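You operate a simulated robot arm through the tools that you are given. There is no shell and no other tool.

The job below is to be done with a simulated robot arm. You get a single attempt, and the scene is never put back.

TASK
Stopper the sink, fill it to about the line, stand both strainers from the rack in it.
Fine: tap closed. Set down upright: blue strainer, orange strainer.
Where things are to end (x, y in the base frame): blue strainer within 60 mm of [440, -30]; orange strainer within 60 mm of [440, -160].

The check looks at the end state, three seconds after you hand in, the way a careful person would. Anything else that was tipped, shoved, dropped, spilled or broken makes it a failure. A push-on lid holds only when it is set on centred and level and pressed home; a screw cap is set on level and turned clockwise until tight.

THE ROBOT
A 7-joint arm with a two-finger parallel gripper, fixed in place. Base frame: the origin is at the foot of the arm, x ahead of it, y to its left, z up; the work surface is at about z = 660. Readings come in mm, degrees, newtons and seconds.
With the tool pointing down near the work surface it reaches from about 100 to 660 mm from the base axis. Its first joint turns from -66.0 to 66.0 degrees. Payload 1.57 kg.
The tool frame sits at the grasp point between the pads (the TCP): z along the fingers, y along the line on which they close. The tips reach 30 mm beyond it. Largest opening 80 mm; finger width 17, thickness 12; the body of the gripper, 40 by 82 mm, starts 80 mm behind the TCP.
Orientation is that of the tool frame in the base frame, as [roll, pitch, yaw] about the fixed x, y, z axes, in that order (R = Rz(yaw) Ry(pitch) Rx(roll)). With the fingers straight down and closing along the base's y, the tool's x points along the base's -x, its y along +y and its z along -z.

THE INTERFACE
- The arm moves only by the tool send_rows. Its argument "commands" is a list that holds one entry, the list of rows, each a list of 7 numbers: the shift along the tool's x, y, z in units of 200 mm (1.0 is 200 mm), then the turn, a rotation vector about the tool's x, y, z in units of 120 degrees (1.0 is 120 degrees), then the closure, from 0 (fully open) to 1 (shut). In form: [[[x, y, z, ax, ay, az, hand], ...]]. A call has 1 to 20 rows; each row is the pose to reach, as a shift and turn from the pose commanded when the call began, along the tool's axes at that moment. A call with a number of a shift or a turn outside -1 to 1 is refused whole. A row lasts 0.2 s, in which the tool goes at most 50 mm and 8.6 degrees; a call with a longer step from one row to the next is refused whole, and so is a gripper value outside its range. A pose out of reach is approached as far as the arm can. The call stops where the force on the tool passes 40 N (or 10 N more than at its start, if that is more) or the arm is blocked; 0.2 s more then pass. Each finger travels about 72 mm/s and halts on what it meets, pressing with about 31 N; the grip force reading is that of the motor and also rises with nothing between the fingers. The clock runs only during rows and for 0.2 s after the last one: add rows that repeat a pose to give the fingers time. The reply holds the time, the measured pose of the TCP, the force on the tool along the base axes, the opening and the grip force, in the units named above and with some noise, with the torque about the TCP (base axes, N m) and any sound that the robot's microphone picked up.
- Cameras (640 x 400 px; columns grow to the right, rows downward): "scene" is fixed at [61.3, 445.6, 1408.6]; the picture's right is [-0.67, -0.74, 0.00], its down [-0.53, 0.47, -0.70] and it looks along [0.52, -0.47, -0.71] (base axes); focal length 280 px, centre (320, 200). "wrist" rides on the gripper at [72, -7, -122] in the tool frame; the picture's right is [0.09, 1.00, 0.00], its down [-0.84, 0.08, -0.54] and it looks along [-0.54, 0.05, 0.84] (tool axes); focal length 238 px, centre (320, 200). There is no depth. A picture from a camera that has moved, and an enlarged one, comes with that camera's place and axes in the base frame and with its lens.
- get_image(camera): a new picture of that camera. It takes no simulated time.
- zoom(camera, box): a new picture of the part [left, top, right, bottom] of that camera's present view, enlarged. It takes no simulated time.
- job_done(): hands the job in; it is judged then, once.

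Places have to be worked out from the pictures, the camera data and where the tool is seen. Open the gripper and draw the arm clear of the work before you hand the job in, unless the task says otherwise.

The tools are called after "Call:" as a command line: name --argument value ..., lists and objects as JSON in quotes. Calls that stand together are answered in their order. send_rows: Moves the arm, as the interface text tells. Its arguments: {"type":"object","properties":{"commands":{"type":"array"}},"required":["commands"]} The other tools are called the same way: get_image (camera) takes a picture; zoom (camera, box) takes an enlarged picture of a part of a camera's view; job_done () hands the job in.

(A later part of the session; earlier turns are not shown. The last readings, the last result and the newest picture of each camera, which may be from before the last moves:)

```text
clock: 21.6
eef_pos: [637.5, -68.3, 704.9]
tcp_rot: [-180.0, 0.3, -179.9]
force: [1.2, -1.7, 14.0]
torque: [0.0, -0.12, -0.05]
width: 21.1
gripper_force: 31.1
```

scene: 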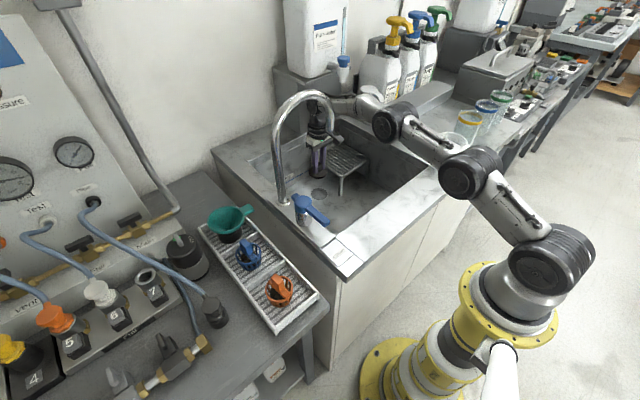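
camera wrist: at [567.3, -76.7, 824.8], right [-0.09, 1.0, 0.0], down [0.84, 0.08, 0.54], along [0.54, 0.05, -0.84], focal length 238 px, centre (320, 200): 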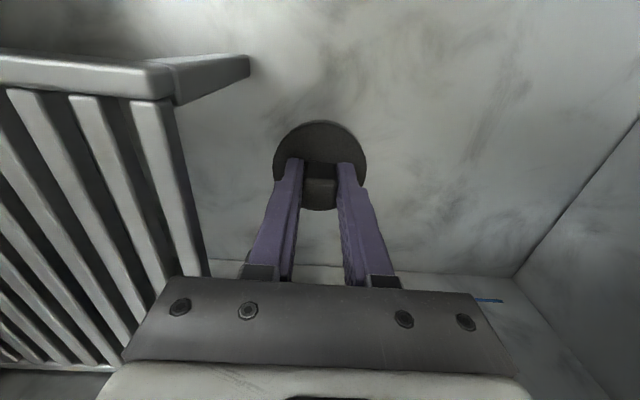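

Side force is gone. Opening and lifting straight up.

Call:
send_rows --commands '[[[0, 0, -0.005, 0, 0, 0, 0.85], [0, 0, -0.005, 0, 0, 0, 0.6], [0, 0, -0.005, 0, 0, 0, 0.5], [0, 0, -0.005, 0, 0, 0, 0.5], [0, 0, -0.1, 0, 0, 0, 0.5], [0, 0, -0.3, 0, 0, 0, 0.5], [0, 0, -0.5, 0, 0, 0, 0.5], [0, 0, -0.5, 0, 0, 0, 0.5]]]'

Call:
zoom --camera "wrist" --box '[272, 85, 368, 165]'

Call:
zoom --camera "scene" --box '[300, 175, 348, 210]'

```text
clock: 23.4
eef_pos: [635.8, -66.9, 806.4]
tcp_rot: [-179.9, 0.0, -179.9]
force: [-0.4, 0.0, -0.4]
torque: [0.0, 0.02, -0.01]
width: 39.7
gripper_force: 0.1
```

```text
5.00 times, centred on (320, 125) of wrist
camera zoom: at [563.9, -73.4, 927.0], right [-0.09, 1.0, 0.0], down [0.84, 0.08, 0.54], along [0.54, 0.05, -0.84], focal length 1192 px, centre (320, 575)
```

zoom: 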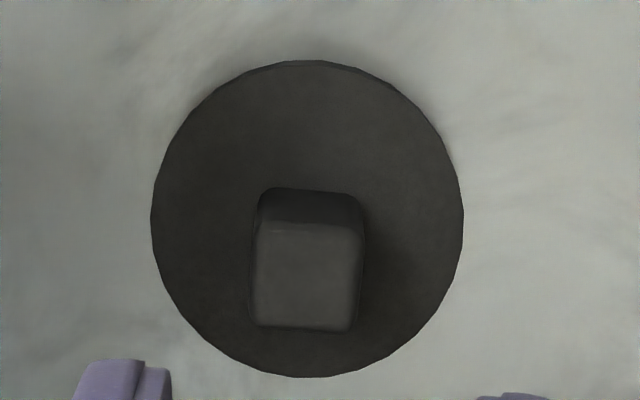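

```text
11.43 times, centred on (324, 192) of scene
camera zoom: at [61.3, 445.6, 1408.6], right [-0.67, -0.74, 0.0], down [-0.53, 0.47, -0.7], along [0.52, -0.47, -0.71], focal length 3200 px, centre (274, 286)
```

zoom: 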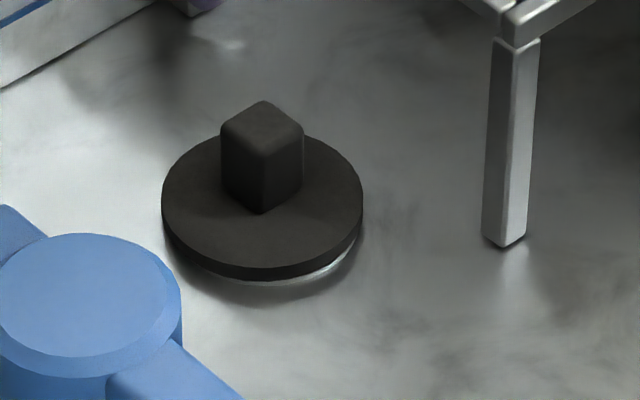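

The stopper now fully covers the drain. I'll retract up and back out past the spout, staying on the -y side.

Call:
send_rows --commands '[[[0, 0, -0.2, 0, 0, 0, 0.5], [0, 0, -0.42, 0, 0, 0, 0.5], [0, 0, -0.62, 0, 0, 0, 0.5], [0, 0, -0.78, 0, 0, 0, 0.5], [0.1, -0.15, -0.8, 0, 0, 0, 0.5], [0.25, -0.24, -0.8, 0, 0, 0, 0.5], [0.45, -0.24, -0.85, 0, 0, 0, 0.5], [0.68, -0.24, -0.9, 0, 0, 0, 0.5], [0.92, -0.2, -0.95, 0, 0, 0, 0.5], [0.92, -0.2, -0.95, 0, 0, 0, 0.5]]]'

Call:
get_image --camera "wrist"

Call:
get_image --camera "scene"

```text
clock: 25.6
eef_pos: [451.3, -107.7, 997.1]
tcp_rot: [-179.9, 0.0, -179.8]
force: [0.8, 0.6, -0.3]
torque: [0.02, 0.0, 0.03]
width: 39.9
gripper_force: 0.0
```

```text
taken
camera wrist: at [379.7, -114.2, 1118.7], right [-0.09, 1.0, 0.0], down [0.84, 0.08, 0.54], along [0.54, 0.05, -0.84], focal length 238 px, centre (320, 200)
```

wrist: 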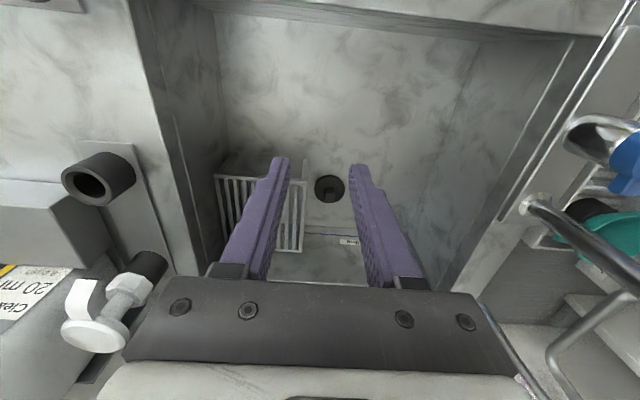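

```text
taken
```

scene: 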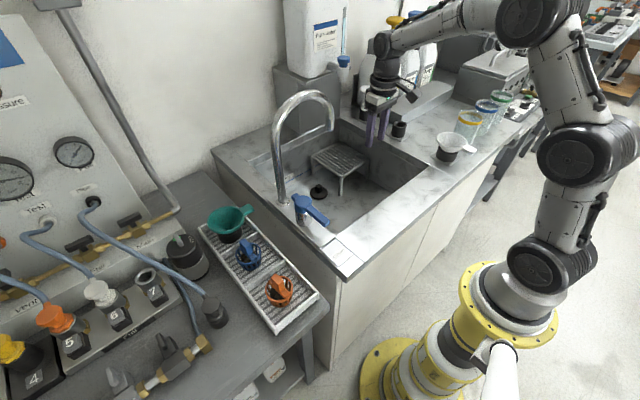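

Clear of the spout. Next I'll move over in front of the tap to look at the lever.

Call:
send_rows --commands '[[[0.12, 0.1, -0.1, 0, 0, 0, 0.5], [0.25, 0.28, -0.2, 0, 0, 0, 0.5], [0.38, 0.47, -0.28, 0, 0, 0, 0.5], [0.5, 0.65, -0.35, 0, 0, 0, 0.5], [0.58, 0.85, -0.4, 0, 0, 0, 0.5], [0.605, 1.0, -0.4, 0, 0, 0, 0.5], [0.605, 1.0, -0.4, 0, 0, 0, 0.5]]]'

Call:
get_image --camera "wrist"

Call:
get_image --camera "scene"

```text
clock: 27.2
eef_pos: [331.0, 91.5, 1071.4]
tcp_rot: [180.0, 0.0, 179.9]
force: [-0.4, -0.5, -0.7]
torque: [0.0, -0.01, 0.02]
width: 39.9
gripper_force: 0.1
```

```text
taken
camera wrist: at [259.0, 85.0, 1194.5], right [-0.09, 1.0, 0.0], down [0.84, 0.08, 0.54], along [0.54, 0.05, -0.84], focal length 238 px, centre (320, 200)
```

wrist: 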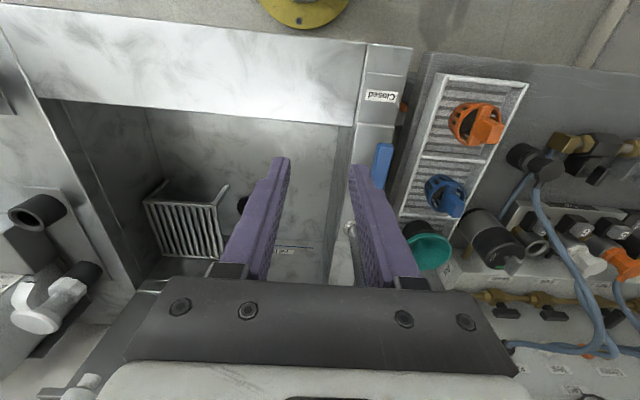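

```text
taken
```

scene: 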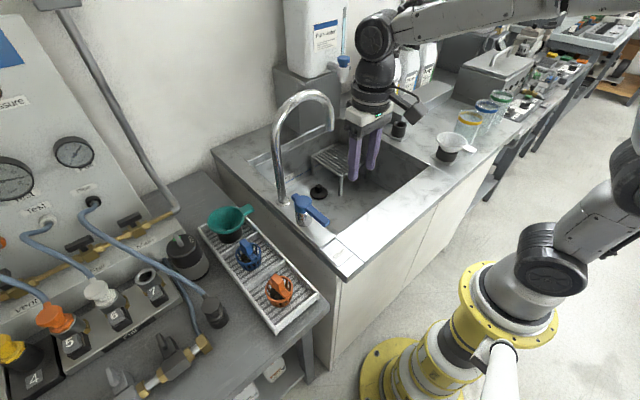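

I'll zoom on the lever, the deck labels and the rack from here.

Call:
zoom --camera "wrist" --box '[340, 70, 436, 150]'

Call:
zoom --camera "wrist" --box '[340, 130, 460, 280]'

Call:
zoom --camera "wrist" --box '[420, 80, 516, 230]'

```text
5.00 times, centred on (388, 110) of wrist
camera zoom: at [259.0, 85.0, 1194.5], right [-0.09, 1.0, 0.0], down [0.84, 0.08, 0.54], along [0.54, 0.05, -0.84], focal length 1192 px, centre (-20, 650)
```

zoom: 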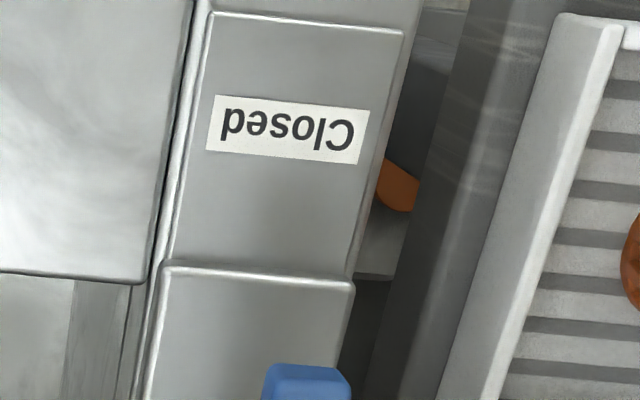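

```text
2.67 times, centred on (400, 205) of wrist
camera zoom: at [259.0, 85.0, 1194.5], right [-0.09, 1.0, 0.0], down [0.84, 0.08, 0.54], along [0.54, 0.05, -0.84], focal length 636 px, centre (107, 187)
```

zoom: 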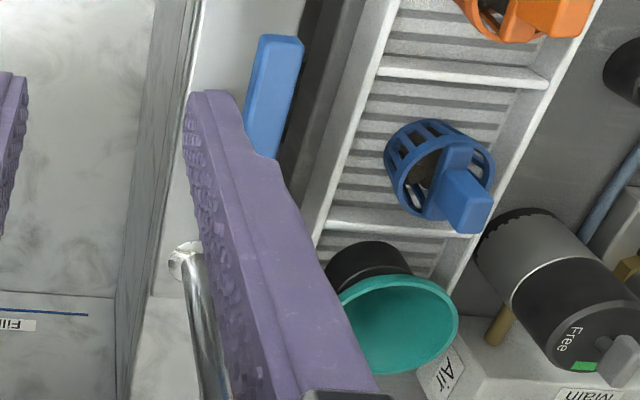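

```text
2.67 times, centred on (468, 155) of wrist
camera zoom: at [259.0, 85.0, 1194.5], right [-0.09, 1.0, 0.0], down [0.84, 0.08, 0.54], along [0.54, 0.05, -0.84], focal length 636 px, centre (-75, 320)
```

zoom: 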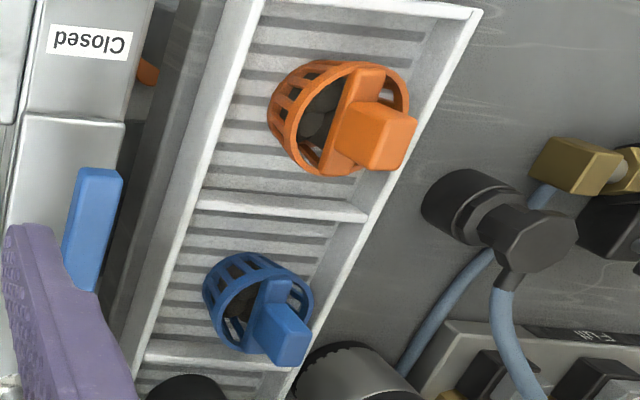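

The lever points at "Closed", with its tip at about (347, 170) and pivot near (429, 167). No "Open" label shows. I'll go above the lever so the fingers will straddle it, and check.

Call:
send_rows --commands '[[[-0.03, 0.12, 0.05, 0, 0, 0, 0.5], [-0.08, 0.25, 0.15, 0, 0, 0, 0.5], [-0.155, 0.3875, 0.28, 0, 0, 0, 0.5], [-0.155, 0.3875, 0.38, 0, 0, 0, 0.5], [-0.155, 0.3875, 0.38, 0, 0, 0, 0.5]]]'

Call:
get_image --camera "wrist"

Call:
zoom --camera "scene" --box '[270, 140, 366, 240]'

```text
clock: 28.4
eef_pos: [362.6, 168.6, 997.8]
tcp_rot: [179.9, 0.0, -180.0]
force: [0.6, -0.4, 0.3]
torque: [0.01, 0.03, 0.0]
width: 40.0
gripper_force: 0.0
```

```text
taken
camera wrist: at [290.9, 162.5, 1119.8], right [-0.09, 1.0, 0.0], down [0.84, 0.08, 0.54], along [0.54, 0.05, -0.84], focal length 238 px, centre (320, 200)
```

wrist: 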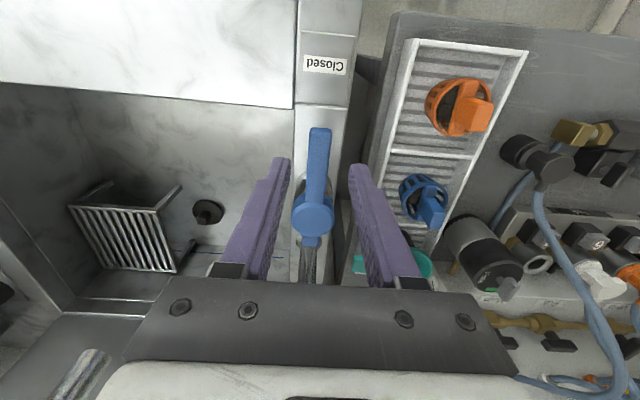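

```text
4.00 times, centred on (318, 190) of scene
camera zoom: at [61.3, 445.6, 1408.6], right [-0.67, -0.74, 0.0], down [-0.53, 0.47, -0.7], along [0.52, -0.47, -0.71], focal length 1120 px, centre (328, 240)
```

zoom: 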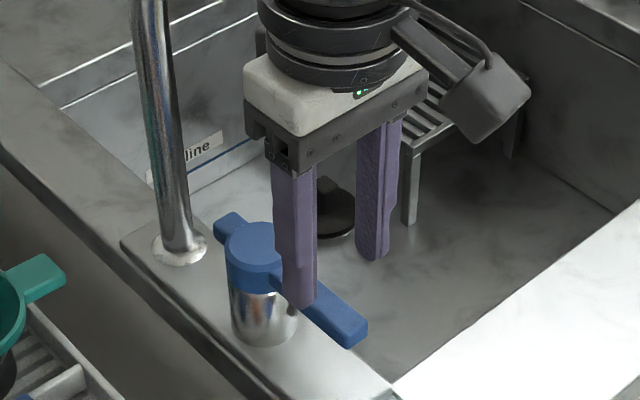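

Both the lever and the cap are visible between the fingers. I'll zoom to place them exactly.

Call:
zoom --camera "wrist" --box '[264, 110, 376, 260]'

Call:
zoom --camera "wrist" --box '[390, 50, 510, 250]'

```text
2.67 times, centred on (320, 185) of wrist
camera zoom: at [290.9, 162.5, 1119.8], right [-0.09, 1.0, 0.0], down [0.84, 0.08, 0.54], along [0.54, 0.05, -0.84], focal length 636 px, centre (320, 240)
```

zoom: 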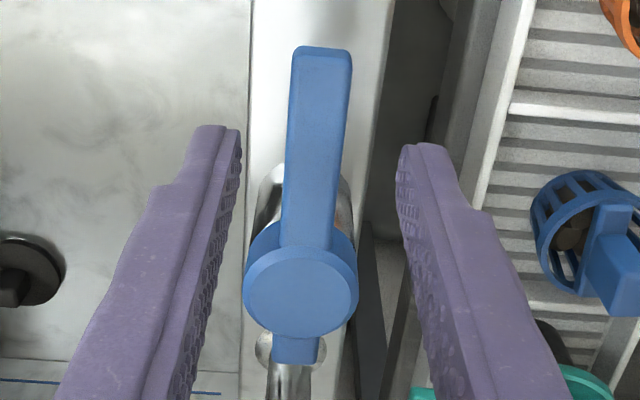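

```text
2.00 times, centred on (450, 150) of wrist
camera zoom: at [290.9, 162.5, 1119.8], right [-0.09, 1.0, 0.0], down [0.84, 0.08, 0.54], along [0.54, 0.05, -0.84], focal length 477 px, centre (60, 300)
```

zoom: 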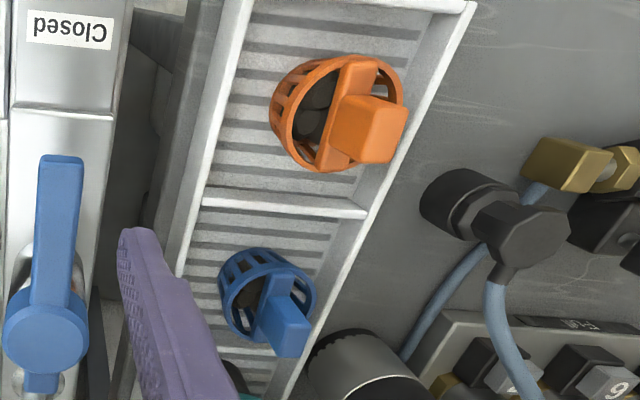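

The lever runs from the pivot at (431, 168) to its tip at x 346, centred under the gripper. I'll descend so the fingers straddle it (tips at ~892, above the deck) and narrow the gap.

Call:
send_rows --commands '[[[0, 0, 0.12, 0, 0, 0, 0.5], [0, 0, 0.25, 0, 0, 0, 0.5], [0, 0, 0.35, 0, 0, 0, 0.5], [0, 0, 0.38, 0, 0, 0, 0.5], [0, 0, 0.38, 0, 0, 0, 0.65], [0, 0, 0.38, 0, 0, 0, 0.65]]]'

Call:
zoom --camera "scene" --box '[270, 140, 366, 240]'

Call:
zoom --camera "wrist" --box '[264, 100, 376, 250]'

```text
clock: 29.8
eef_pos: [362.3, 169.6, 922.4]
tcp_rot: [-179.9, 0.0, -179.9]
force: [-0.2, 0.2, 0.3]
torque: [0.02, -0.03, 0.01]
width: 28.0
gripper_force: 0.1
```

```text
4.00 times, centred on (318, 190) of scene
camera zoom: at [61.3, 445.6, 1408.6], right [-0.67, -0.74, 0.0], down [-0.53, 0.47, -0.7], along [0.52, -0.47, -0.71], focal length 1120 px, centre (328, 240)
```

zoom: 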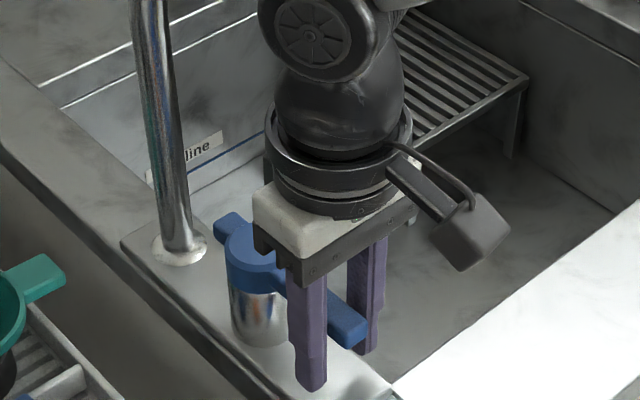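

```text
2.67 times, centred on (320, 175) of wrist
camera zoom: at [290.2, 162.5, 1044.4], right [-0.09, 1.0, 0.0], down [0.84, 0.08, 0.54], along [0.54, 0.05, -0.84], focal length 636 px, centre (320, 267)
```

zoom: 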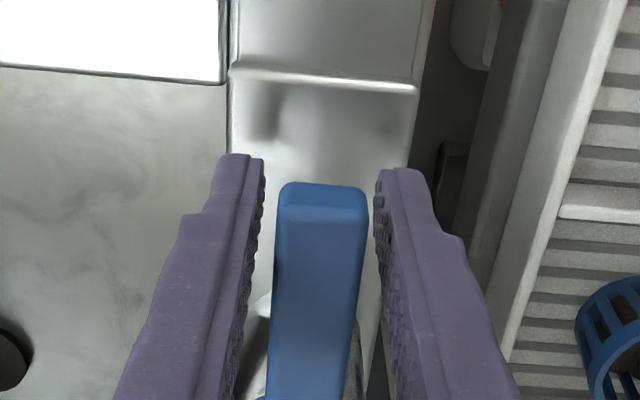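

The fingers straddle the lever with ~5 mm play each side. I'll try turning it a little towards the sink (16°) and see whether it moves or is blocked.

Call:
send_rows --commands '[[[-0.0008, -0.0237, 0, 0, 0, -0.0333, 0.65], [-0.0033, -0.0473, 0, 0, 0, -0.0667, 0.65], [-0.0074, -0.0707, 0, 0, 0, -0.1, 0.65], [-0.0132, -0.0937, 0, 0, 0, -0.1333, 0.65]]]'

Call:
zoom --camera "scene" --box '[270, 100, 366, 220]'

```text
clock: 30.8
eef_pos: [364.4, 149.3, 923.8]
tcp_rot: [180.0, 0.0, -163.9]
force: [0.0, -0.3, 0.1]
torque: [0.01, 0.01, 0.08]
width: 28.3
gripper_force: 0.7
```

```text
3.33 times, centred on (318, 160) of scene
camera zoom: at [61.2, 445.6, 1408.6], right [-0.67, -0.74, 0.0], down [-0.53, 0.47, -0.7], along [0.52, -0.47, -0.71], focal length 933 px, centre (327, 333)
```

zoom: 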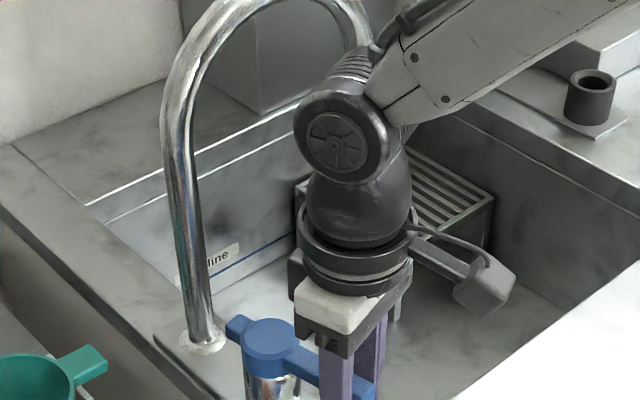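

The lever follows freely towards the sink. I'll continue to about 32° and check for flow.

Call:
send_rows --commands '[[[-0.0112, -0.0268, 0, 0, 0, -0.0333, 0.65], [-0.0228, -0.0526, 0, 0, 0, -0.0667, 0.65], [-0.0228, -0.0526, 0, 0, 0, -0.0667, 0.65]]]'

Call:
get_image --camera "wrist"

Call:
get_image --camera "scene"

```text
clock: 31.6
eef_pos: [370.4, 141.0, 922.3]
tcp_rot: [-180.0, -0.1, -155.9]
force: [0.3, -0.3, -0.5]
torque: [-0.03, 0.02, 0.0]
width: 28.2
gripper_force: 0.7
```

```text
taken
camera wrist: at [308.9, 105.3, 1044.4], right [-0.49, 0.87, 0.0], down [0.73, 0.41, 0.54], along [0.47, 0.27, -0.84], focal length 238 px, centre (320, 200)
```

wrist: 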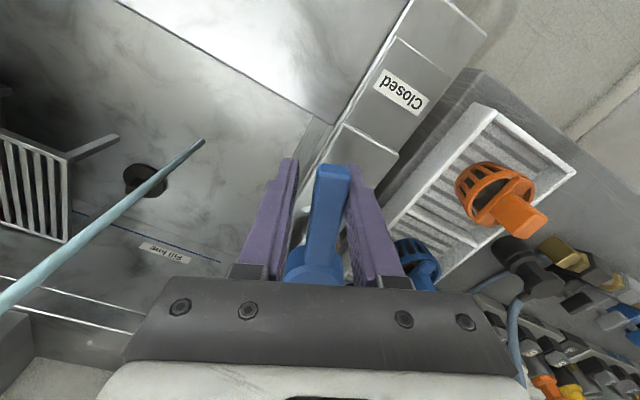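

```text
taken
```

scene: 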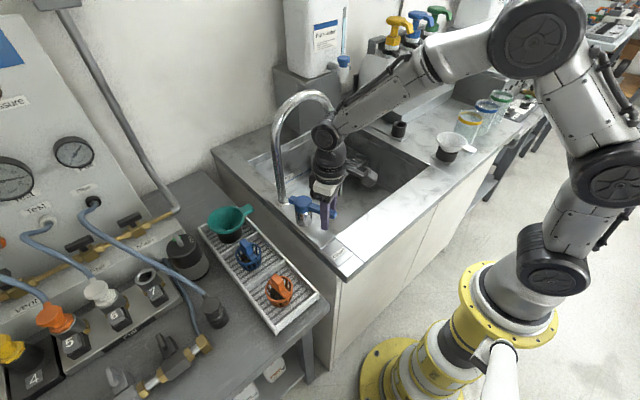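

Water is flowing at about 24° of lever, landing near (517, 2). I'll hold for 2 s to gauge the fill rate.

Call:
send_rows --commands '[[[0, 0, 0, 0, 0, 0, 0.65], [0, 0, 0, 0, 0, 0, 0.65], [0, 0, 0, 0, 0, 0, 0.65], [0, 0, 0, 0, 0, 0, 0.65], [0, 0, 0, 0, 0, 0, 0.65], [0, 0, 0, 0, 0, 0, 0.65], [0, 0, 0, 0, 0, 0, 0.65], [0, 0, 0, 0, 0, 0, 0.65], [0, 0, 0, 0, 0, 0, 0.65], [0, 0, 0, 0, 0, 0, 0.65]]]'

Call:
get_image --camera "wrist"

Call:
zoom --camera "scene" --box '[260, 110, 356, 200]'

```text
clock: 33.8
eef_pos: [371.8, 139.6, 923.4]
tcp_rot: [180.0, 0.0, -156.0]
force: [0.1, 0.1, 0.5]
torque: [0.0, 0.01, 0.0]
width: 28.1
gripper_force: 0.1
```

```text
taken
camera wrist: at [308.7, 105.4, 1044.4], right [-0.49, 0.87, 0.0], down [0.73, 0.41, 0.54], along [0.47, 0.27, -0.84], focal length 238 px, centre (320, 200)
```

wrist: 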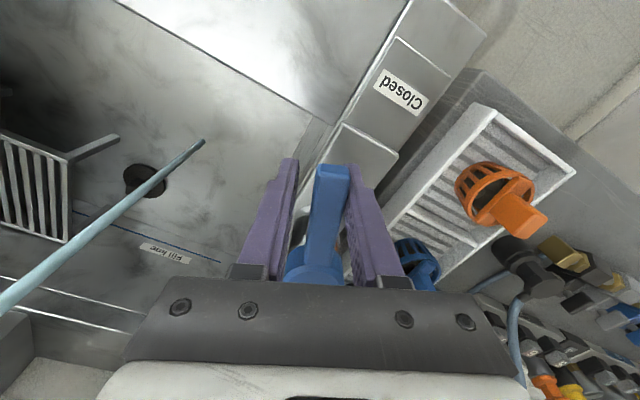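

```text
4.44 times, centred on (308, 155) of scene
camera zoom: at [61.3, 445.6, 1408.6], right [-0.67, -0.74, 0.0], down [-0.53, 0.47, -0.7], along [0.52, -0.47, -0.71], focal length 1244 px, centre (373, 400)
```

zoom: 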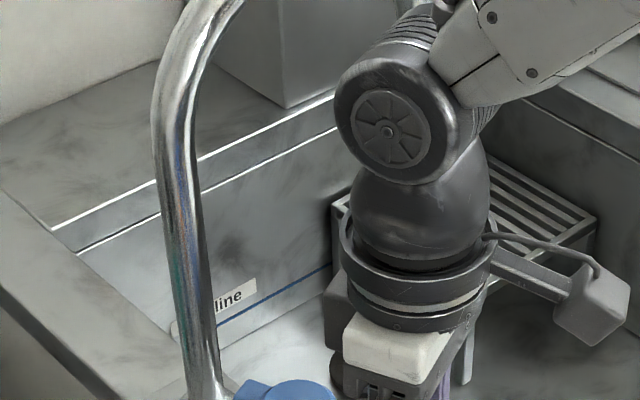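

The level isn't visibly up yet. I'll open the lever further to ~48° and hold for about 2.5 s.

Call:
send_rows --commands '[[[-0.0032, -0.0452, 0, 0, 0, -0.0667, 0.65], [-0.0126, -0.0896, 0, 0, 0, -0.1333, 0.65], [-0.0281, -0.1322, 0, 0, 0, -0.2, 0.65], [-0.0281, -0.1322, 0, 0, 0, -0.2, 0.65], [-0.0281, -0.1322, 0, 0, 0, -0.2, 0.65], [-0.0281, -0.1322, 0, 0, 0, -0.2, 0.65], [-0.0281, -0.1322, 0, 0, 0, -0.2, 0.65], [-0.0281, -0.1322, 0, 0, 0, -0.2, 0.65], [-0.0281, -0.1322, 0, 0, 0, -0.2, 0.65], [-0.0281, -0.1322, 0, 0, 0, -0.2, 0.65], [-0.0281, -0.1322, 0, 0, 0, -0.2, 0.65], [-0.0281, -0.1322, 0, 0, 0, -0.2, 0.65]]]'

Call:
get_image --camera "wrist"

Call:
get_image --camera "scene"

```text
clock: 36.4
eef_pos: [387.4, 119.6, 922.2]
tcp_rot: [180.0, 0.1, -132.0]
force: [-1.0, 0.2, 0.2]
torque: [0.01, 0.02, 0.02]
width: 28.1
gripper_force: 0.0
```

```text
taken
camera wrist: at [344.7, 62.1, 1044.1], right [-0.8, 0.6, 0.0], down [0.5, 0.67, 0.54], along [0.32, 0.43, -0.84], focal length 238 px, centre (320, 200)
```

wrist: 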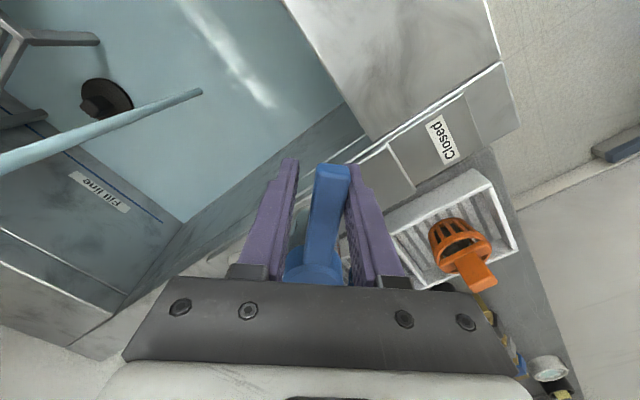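

```text
taken
```

scene: 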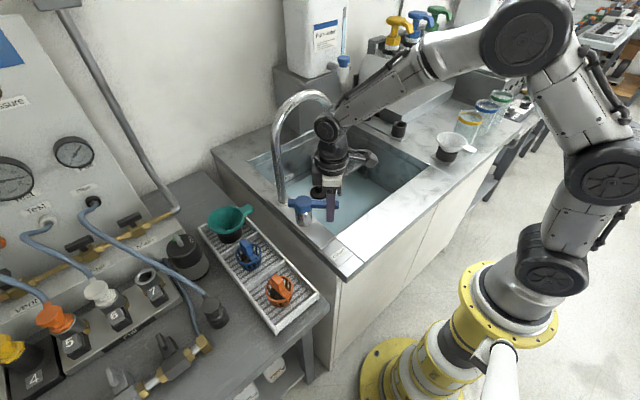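

Water is rising visibly now. I'll check the level against the line.

Call:
zoom --camera "wrist" --box '[0, 60, 240, 260]'

Call:
zoom --camera "scene" --box '[260, 110, 420, 230]'

```text
2.00 times, centred on (120, 160) of wrist
camera zoom: at [344.7, 62.1, 1044.1], right [-0.8, 0.6, 0.0], down [0.5, 0.67, 0.54], along [0.32, 0.43, -0.84], focal length 477 px, centre (720, 280)
```

zoom: 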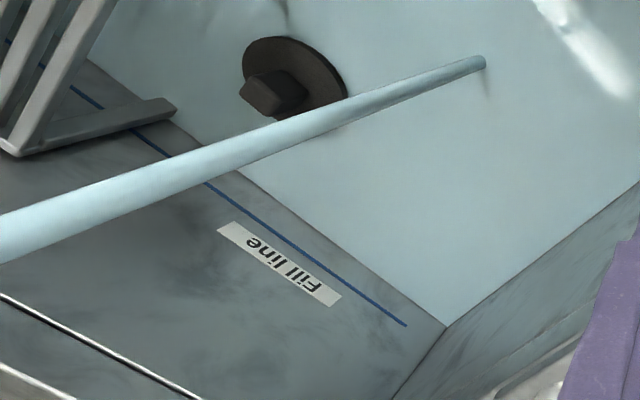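

```text
3.33 times, centred on (340, 170) of scene
camera zoom: at [61.3, 445.6, 1408.6], right [-0.67, -0.74, 0.0], down [-0.53, 0.47, -0.7], along [0.52, -0.47, -0.71], focal length 933 px, centre (253, 300)
```

zoom: 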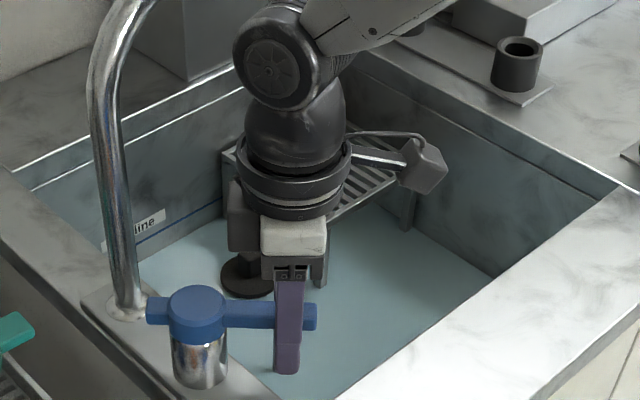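

The fill line is at z ≈ 694.5 and the water at about 665 now. I'll hold 3.8 s at this opening and re-measure the rate.

Call:
send_rows --commands '[[[0, 0, 0, 0, 0, 0, 0.65], [0, 0, 0, 0, 0, 0, 0.65], [0, 0, 0, 0, 0, 0, 0.65], [0, 0, 0, 0, 0, 0, 0.65], [0, 0, 0, 0, 0, 0, 0.65], [0, 0, 0, 0, 0, 0, 0.65], [0, 0, 0, 0, 0, 0, 0.65], [0, 0, 0, 0, 0, 0, 0.65], [0, 0, 0, 0, 0, 0, 0.65], [0, 0, 0, 0, 0, 0, 0.65], [0, 0, 0, 0, 0, 0, 0.65], [0, 0, 0, 0, 0, 0, 0.65], [0, 0, 0, 0, 0, 0, 0.65], [0, 0, 0, 0, 0, 0, 0.65], [0, 0, 0, 0, 0, 0, 0.65], [0, 0, 0, 0, 0, 0, 0.65], [0, 0, 0, 0, 0, 0, 0.65], [0, 0, 0, 0, 0, 0, 0.65]]]'

Call:
zoom --camera "wrist" --box '[0, 60, 240, 260]'

```text
clock: 40.2
eef_pos: [386.8, 119.1, 922.5]
tcp_rot: [-180.0, 0.1, -132.0]
force: [-0.1, -0.3, -0.7]
torque: [0.03, 0.01, 0.0]
width: 28.1
gripper_force: 0.1
```

```text
2.00 times, centred on (120, 160) of wrist
camera zoom: at [344.7, 62.1, 1044.1], right [-0.8, 0.6, 0.0], down [0.5, 0.67, 0.54], along [0.32, 0.43, -0.84], focal length 477 px, centre (720, 280)
```

zoom: 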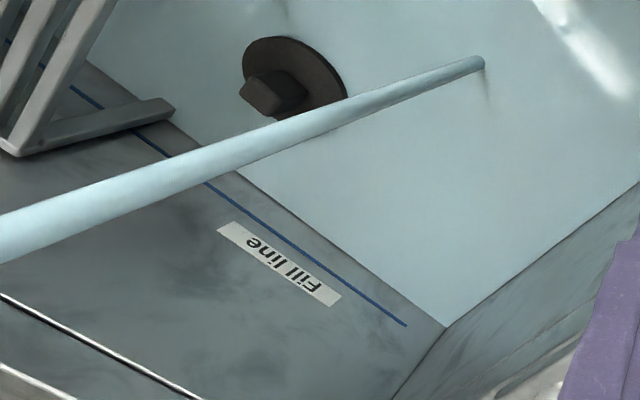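

The rise is small. I'll zoom tighter at the line/water edge to have a precise reference.

Call:
zoom --camera "wrist" --box '[130, 185, 210, 235]'

Call:
zoom --camera "wrist" --box '[70, 70, 150, 120]'

```text
8.00 times, centred on (170, 210) of wrist
camera zoom: at [344.7, 62.1, 1044.1], right [-0.8, 0.6, 0.0], down [0.5, 0.67, 0.54], along [0.32, 0.43, -0.84], focal length 1907 px, centre (1520, 120)
```

zoom: 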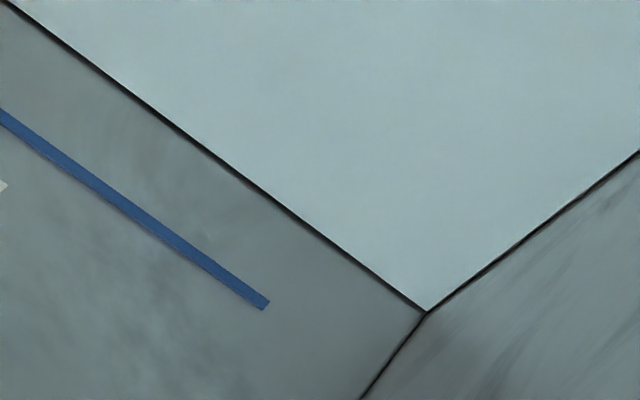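

```text
8.00 times, centred on (110, 95) of wrist
camera zoom: at [344.7, 62.1, 1044.1], right [-0.8, 0.6, 0.0], down [0.5, 0.67, 0.54], along [0.32, 0.43, -0.84], focal length 1907 px, centre (2000, 1040)
```

zoom: 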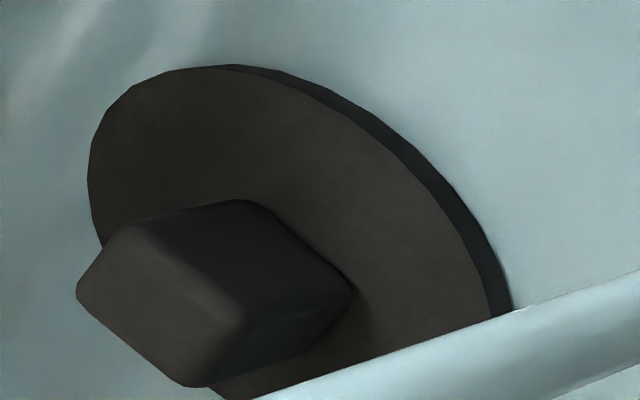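

Water edge is near 667 against the line at 694.5. I'll hold another 4 s here to pin down the rate.

Call:
send_rows --commands '[[[0, 0, 0, 0, 0, 0, 0.65], [0, 0, 0, 0, 0, 0, 0.65], [0, 0, 0, 0, 0, 0, 0.65], [0, 0, 0, 0, 0, 0, 0.65], [0, 0, 0, 0, 0, 0, 0.65], [0, 0, 0, 0, 0, 0, 0.65], [0, 0, 0, 0, 0, 0, 0.65], [0, 0, 0, 0, 0, 0, 0.65], [0, 0, 0, 0, 0, 0, 0.65], [0, 0, 0, 0, 0, 0, 0.65], [0, 0, 0, 0, 0, 0, 0.65], [0, 0, 0, 0, 0, 0, 0.65], [0, 0, 0, 0, 0, 0, 0.65], [0, 0, 0, 0, 0, 0, 0.65], [0, 0, 0, 0, 0, 0, 0.65], [0, 0, 0, 0, 0, 0, 0.65], [0, 0, 0, 0, 0, 0, 0.65], [0, 0, 0, 0, 0, 0, 0.65], [0, 0, 0, 0, 0, 0, 0.65], [0, 0, 0, 0, 0, 0, 0.65]]]'

Call:
zoom --camera "wrist" --box '[130, 185, 210, 235]'

Call:
zoom --camera "wrist" --box '[70, 70, 150, 120]'

```text
clock: 44.4
eef_pos: [387.4, 118.7, 922.0]
tcp_rot: [-180.0, 0.0, -132.0]
force: [0.9, 0.5, -0.3]
torque: [-0.01, 0.02, 0.01]
width: 28.1
gripper_force: 0.1
```

```text
8.00 times, centred on (170, 210) of wrist
camera zoom: at [344.7, 62.1, 1044.1], right [-0.8, 0.6, 0.0], down [0.5, 0.67, 0.54], along [0.32, 0.43, -0.84], focal length 1907 px, centre (1520, 120)
```

zoom: 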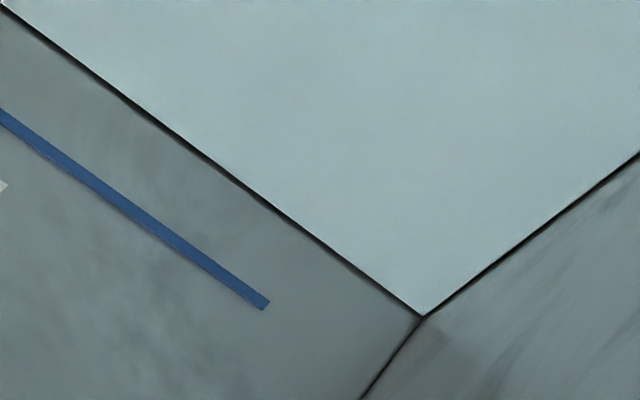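

```text
8.00 times, centred on (110, 95) of wrist
camera zoom: at [344.7, 62.1, 1044.1], right [-0.8, 0.6, 0.0], down [0.5, 0.67, 0.54], along [0.32, 0.43, -0.84], focal length 1907 px, centre (2000, 1040)
```

zoom: 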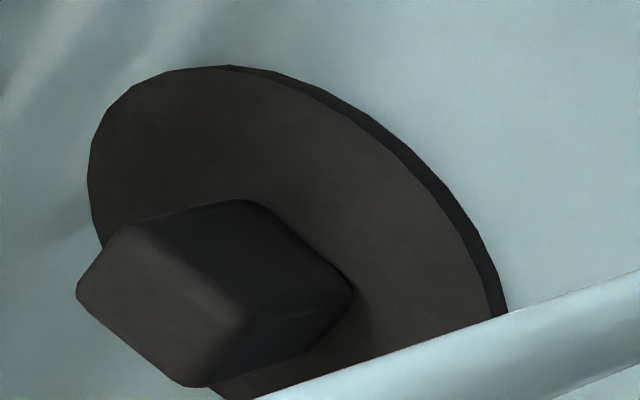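

Rate is only ~0.45 mm/s with ~25 mm still to go. I'll open the lever by a further 16° and see whether I keep sight of the line.

Call:
send_rows --commands '[[[-0.0032, -0.0452, 0, 0, 0, -0.0667, 0.65], [-0.0126, -0.0896, 0, 0, 0, -0.1333, 0.65], [-0.0126, -0.0896, 0, 0, 0, -0.1333, 0.65], [-0.0126, -0.0896, 0, 0, 0, -0.1333, 0.65], [-0.0126, -0.0896, 0, 0, 0, -0.1333, 0.65], [-0.0126, -0.0896, 0, 0, 0, -0.1333, 0.65], [-0.0126, -0.0896, 0, 0, 0, -0.1333, 0.65], [-0.0126, -0.0896, 0, 0, 0, -0.1333, 0.65], [-0.0126, -0.0896, 0, 0, 0, -0.1333, 0.65], [-0.0126, -0.0896, 0, 0, 0, -0.1333, 0.65]]]'

Call:
get_image --camera "wrist"

Call:
zoom --camera "scene" --box '[260, 110, 420, 230]'

```text
clock: 46.6
eef_pos: [403.2, 108.6, 921.3]
tcp_rot: [180.0, 0.0, -116.1]
force: [-0.5, -0.5, 0.2]
torque: [0.02, -0.01, 0.0]
width: 28.1
gripper_force: 0.1
```

```text
taken
camera wrist: at [378.0, 41.8, 1044.6], right [-0.94, 0.35, 0.0], down [0.3, 0.79, 0.54], along [0.19, 0.51, -0.84], focal length 238 px, centre (320, 200)
```

wrist: 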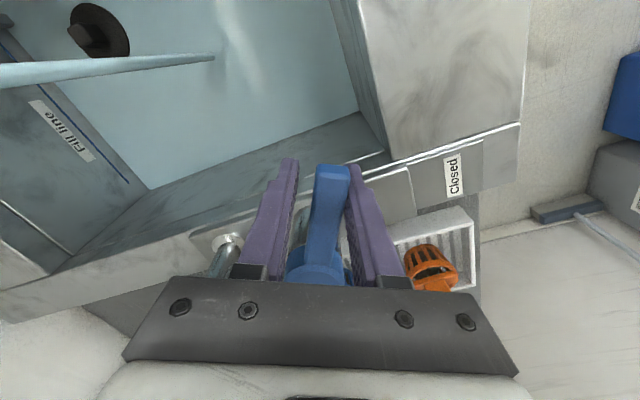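

```text
3.33 times, centred on (340, 170) of scene
camera zoom: at [61.3, 445.6, 1408.6], right [-0.67, -0.74, 0.0], down [-0.53, 0.47, -0.7], along [0.52, -0.47, -0.71], focal length 933 px, centre (253, 300)
```

zoom: 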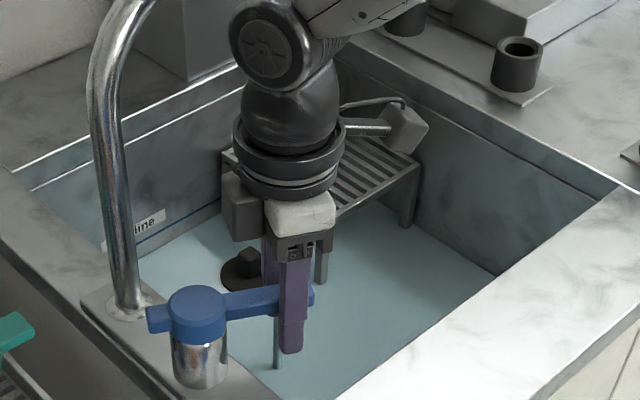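

The line and the water corner are still in view. I'll open another 16° to ~80° and hold about 3 s.

Call:
send_rows --commands '[[[-0.0032, -0.0452, 0, 0, 0, -0.0667, 0.65], [-0.0126, -0.0896, 0, 0, 0, -0.1333, 0.65], [-0.0126, -0.0896, 0, 0, 0, -0.1333, 0.65], [-0.0126, -0.0896, 0, 0, 0, -0.1333, 0.65], [-0.0126, -0.0896, 0, 0, 0, -0.1333, 0.65], [-0.0126, -0.0896, 0, 0, 0, -0.1333, 0.65], [-0.0126, -0.0896, 0, 0, 0, -0.1333, 0.65], [-0.0126, -0.0896, 0, 0, 0, -0.1333, 0.65], [-0.0126, -0.0896, 0, 0, 0, -0.1333, 0.65], [-0.0126, -0.0896, 0, 0, 0, -0.1333, 0.65], [-0.0126, -0.0896, 0, 0, 0, -0.1333, 0.65], [-0.0126, -0.0896, 0, 0, 0, -0.1333, 0.65]]]'

Call:
get_image --camera "wrist"

Call:
zoom --camera "wrist" --box '[60, 100, 156, 220]'

```text
clock: 49.2
eef_pos: [419.3, 102.4, 921.3]
tcp_rot: [179.8, -0.1, -99.9]
force: [-16.8, 7.2, -5.6]
torque: [-0.1, -0.42, -0.21]
width: 42.7
gripper_force: 9.0
```

```text
taken
camera wrist: at [413.5, 31.4, 1043.7], right [-1.0, 0.08, 0.0], down [0.07, 0.84, 0.54], along [0.04, 0.54, -0.84], focal length 238 px, centre (320, 200)
```

wrist: 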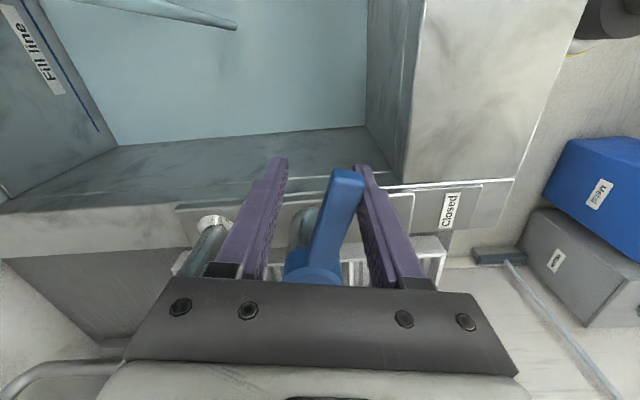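

```text
3.33 times, centred on (108, 160) of wrist
camera zoom: at [413.5, 31.4, 1043.7], right [-1.0, 0.08, 0.0], down [0.07, 0.84, 0.54], along [0.04, 0.54, -0.84], focal length 794 px, centre (1027, 333)
```

zoom: 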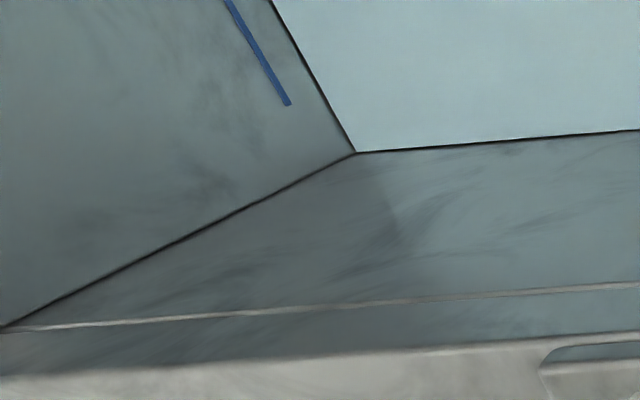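

The lever reached its stop at roughly 65–68° and the finger was pushed open. I'll back the tool off 14° to relieve it, keeping the tap fully open.

Call:
send_rows --commands '[[[-0.0024, 0.0396, 0, 0, 0, 0.0583, 0.65], [-0.0097, 0.0786, 0, 0, 0, 0.1167, 0.65], [-0.0097, 0.0786, 0, 0, 0, 0.1167, 0.65], [-0.0097, 0.0786, 0, 0, 0, 0.1167, 0.65]]]'

Call:
get_image --camera "wrist"

Call:
zoom --camera "wrist" --box '[80, 140, 176, 200]'

Call:
zoom --camera "scene" --box '[260, 110, 420, 230]'

```text
clock: 50.2
eef_pos: [405.1, 107.2, 922.1]
tcp_rot: [-179.9, -0.1, -114.0]
force: [-0.4, -0.3, 0.2]
torque: [0.0, 0.02, 0.01]
width: 27.9
gripper_force: 0.1
```

```text
taken
camera wrist: at [382.1, 39.9, 1044.6], right [-0.95, 0.32, 0.0], down [0.27, 0.8, 0.54], along [0.17, 0.51, -0.84], focal length 238 px, centre (320, 200)
```

wrist: 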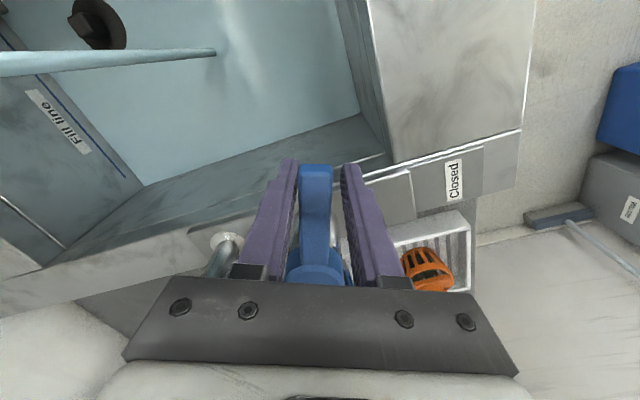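

```text
6.67 times, centred on (128, 170) of wrist
camera zoom: at [382.1, 39.9, 1044.6], right [-0.95, 0.32, 0.0], down [0.27, 0.8, 0.54], along [0.17, 0.51, -0.84], focal length 1589 px, centre (1600, 400)
```

zoom: 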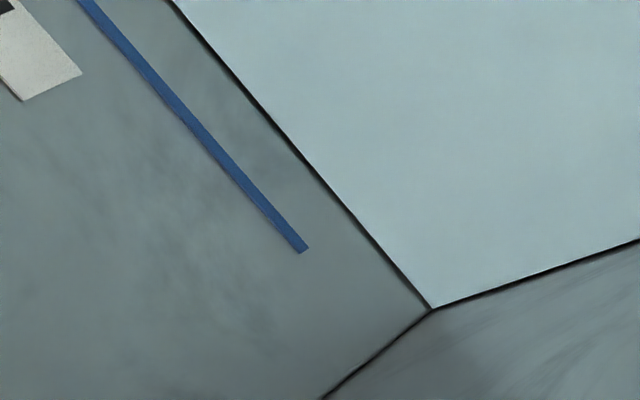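

```text
3.33 times, centred on (340, 170) of scene
camera zoom: at [61.3, 445.6, 1408.6], right [-0.67, -0.74, 0.0], down [-0.53, 0.47, -0.7], along [0.52, -0.47, -0.71], focal length 933 px, centre (253, 300)
```

zoom: 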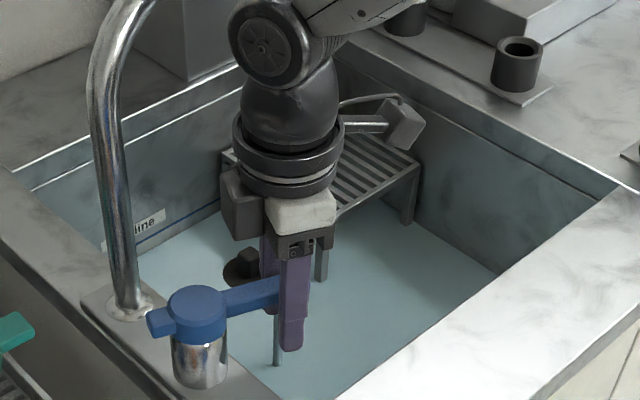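

The tool is relieved and the lever sits fully open; by this view the water is about 18 mm under the line. Hold 4 s and re-measure.

Call:
send_rows --commands '[[[0, 0, 0, 0, 0, 0, 0.65], [0, 0, 0, 0, 0, 0, 0.65], [0, 0, 0, 0, 0, 0, 0.65], [0, 0, 0, 0, 0, 0, 0.65], [0, 0, 0, 0, 0, 0, 0.65], [0, 0, 0, 0, 0, 0, 0.65], [0, 0, 0, 0, 0, 0, 0.65], [0, 0, 0, 0, 0, 0, 0.65], [0, 0, 0, 0, 0, 0, 0.65], [0, 0, 0, 0, 0, 0, 0.65], [0, 0, 0, 0, 0, 0, 0.65], [0, 0, 0, 0, 0, 0, 0.65], [0, 0, 0, 0, 0, 0, 0.65], [0, 0, 0, 0, 0, 0, 0.65], [0, 0, 0, 0, 0, 0, 0.65], [0, 0, 0, 0, 0, 0, 0.65], [0, 0, 0, 0, 0, 0, 0.65], [0, 0, 0, 0, 0, 0, 0.65], [0, 0, 0, 0, 0, 0, 0.65], [0, 0, 0, 0, 0, 0, 0.65]]]'

Call:
zoom --camera "wrist" --box '[80, 140, 176, 200]'

Call:
zoom --camera "scene" --box '[280, 140, 340, 200]'

```text
clock: 54.4
eef_pos: [406.4, 108.3, 922.5]
tcp_rot: [179.9, 0.0, -114.0]
force: [-0.3, -0.6, 0.2]
torque: [0.0, -0.02, -0.03]
width: 28.1
gripper_force: 0.0
```

```text
6.67 times, centred on (128, 170) of wrist
camera zoom: at [382.0, 39.8, 1044.3], right [-0.95, 0.32, 0.0], down [0.27, 0.8, 0.54], along [0.17, 0.51, -0.84], focal length 1589 px, centre (1600, 400)
```

zoom: 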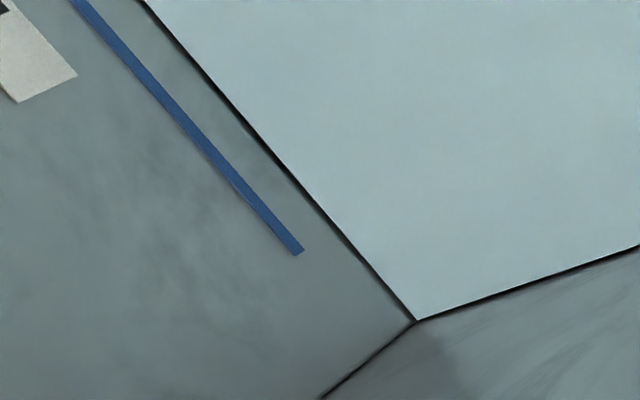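

```text
6.67 times, centred on (310, 170) of scene
camera zoom: at [61.3, 445.6, 1408.6], right [-0.67, -0.74, 0.0], down [-0.53, 0.47, -0.7], along [0.52, -0.47, -0.71], focal length 1867 px, centre (387, 400)
```

zoom: 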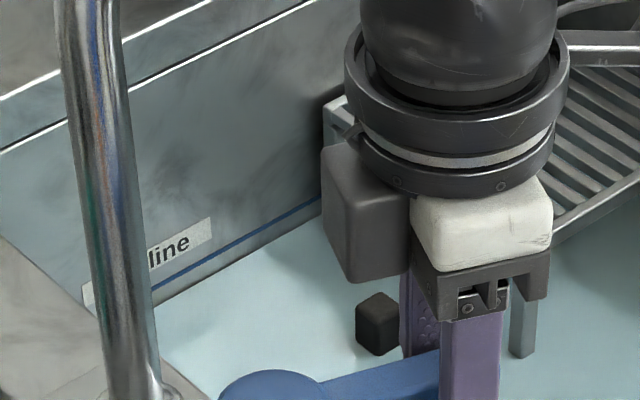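

Rising about 1.3 mm/s now with ~12.5 mm left. Another 4 s hold, then re-measure.

Call:
send_rows --commands '[[[0, 0, 0, 0, 0, 0, 0.65], [0, 0, 0, 0, 0, 0, 0.65], [0, 0, 0, 0, 0, 0, 0.65], [0, 0, 0, 0, 0, 0, 0.65], [0, 0, 0, 0, 0, 0, 0.65], [0, 0, 0, 0, 0, 0, 0.65], [0, 0, 0, 0, 0, 0, 0.65], [0, 0, 0, 0, 0, 0, 0.65], [0, 0, 0, 0, 0, 0, 0.65], [0, 0, 0, 0, 0, 0, 0.65], [0, 0, 0, 0, 0, 0, 0.65], [0, 0, 0, 0, 0, 0, 0.65], [0, 0, 0, 0, 0, 0, 0.65], [0, 0, 0, 0, 0, 0, 0.65], [0, 0, 0, 0, 0, 0, 0.65], [0, 0, 0, 0, 0, 0, 0.65], [0, 0, 0, 0, 0, 0, 0.65], [0, 0, 0, 0, 0, 0, 0.65], [0, 0, 0, 0, 0, 0, 0.65], [0, 0, 0, 0, 0, 0, 0.65]]]'

Call:
zoom --camera "wrist" --box '[80, 140, 176, 200]'

Call:
zoom --camera "scene" --box '[280, 140, 340, 200]'

```text
clock: 58.6
eef_pos: [405.3, 108.1, 921.4]
tcp_rot: [-180.0, 0.0, -114.1]
force: [0.3, 0.1, -0.6]
torque: [-0.01, 0.03, 0.02]
width: 28.2
gripper_force: 0.0
```

```text
6.67 times, centred on (128, 170) of wrist
camera zoom: at [382.0, 39.8, 1044.3], right [-0.95, 0.32, 0.0], down [0.27, 0.8, 0.54], along [0.17, 0.51, -0.84], focal length 1589 px, centre (1600, 400)
```

zoom: 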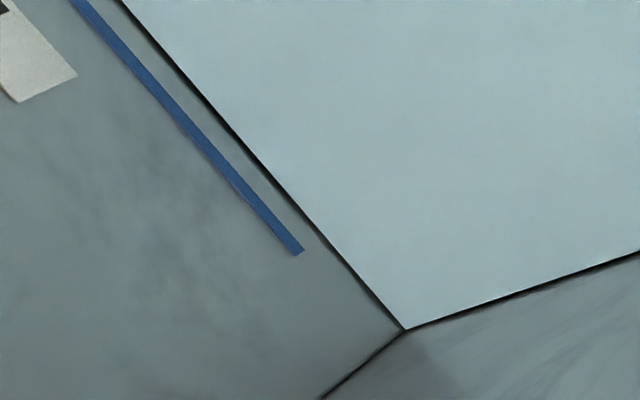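

```text
6.67 times, centred on (310, 170) of scene
camera zoom: at [61.3, 445.6, 1408.6], right [-0.67, -0.74, 0.0], down [-0.53, 0.47, -0.7], along [0.52, -0.47, -0.71], focal length 1867 px, centre (387, 400)
```

zoom: 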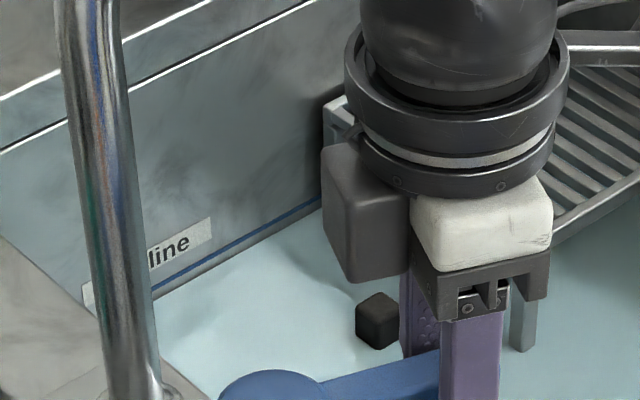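

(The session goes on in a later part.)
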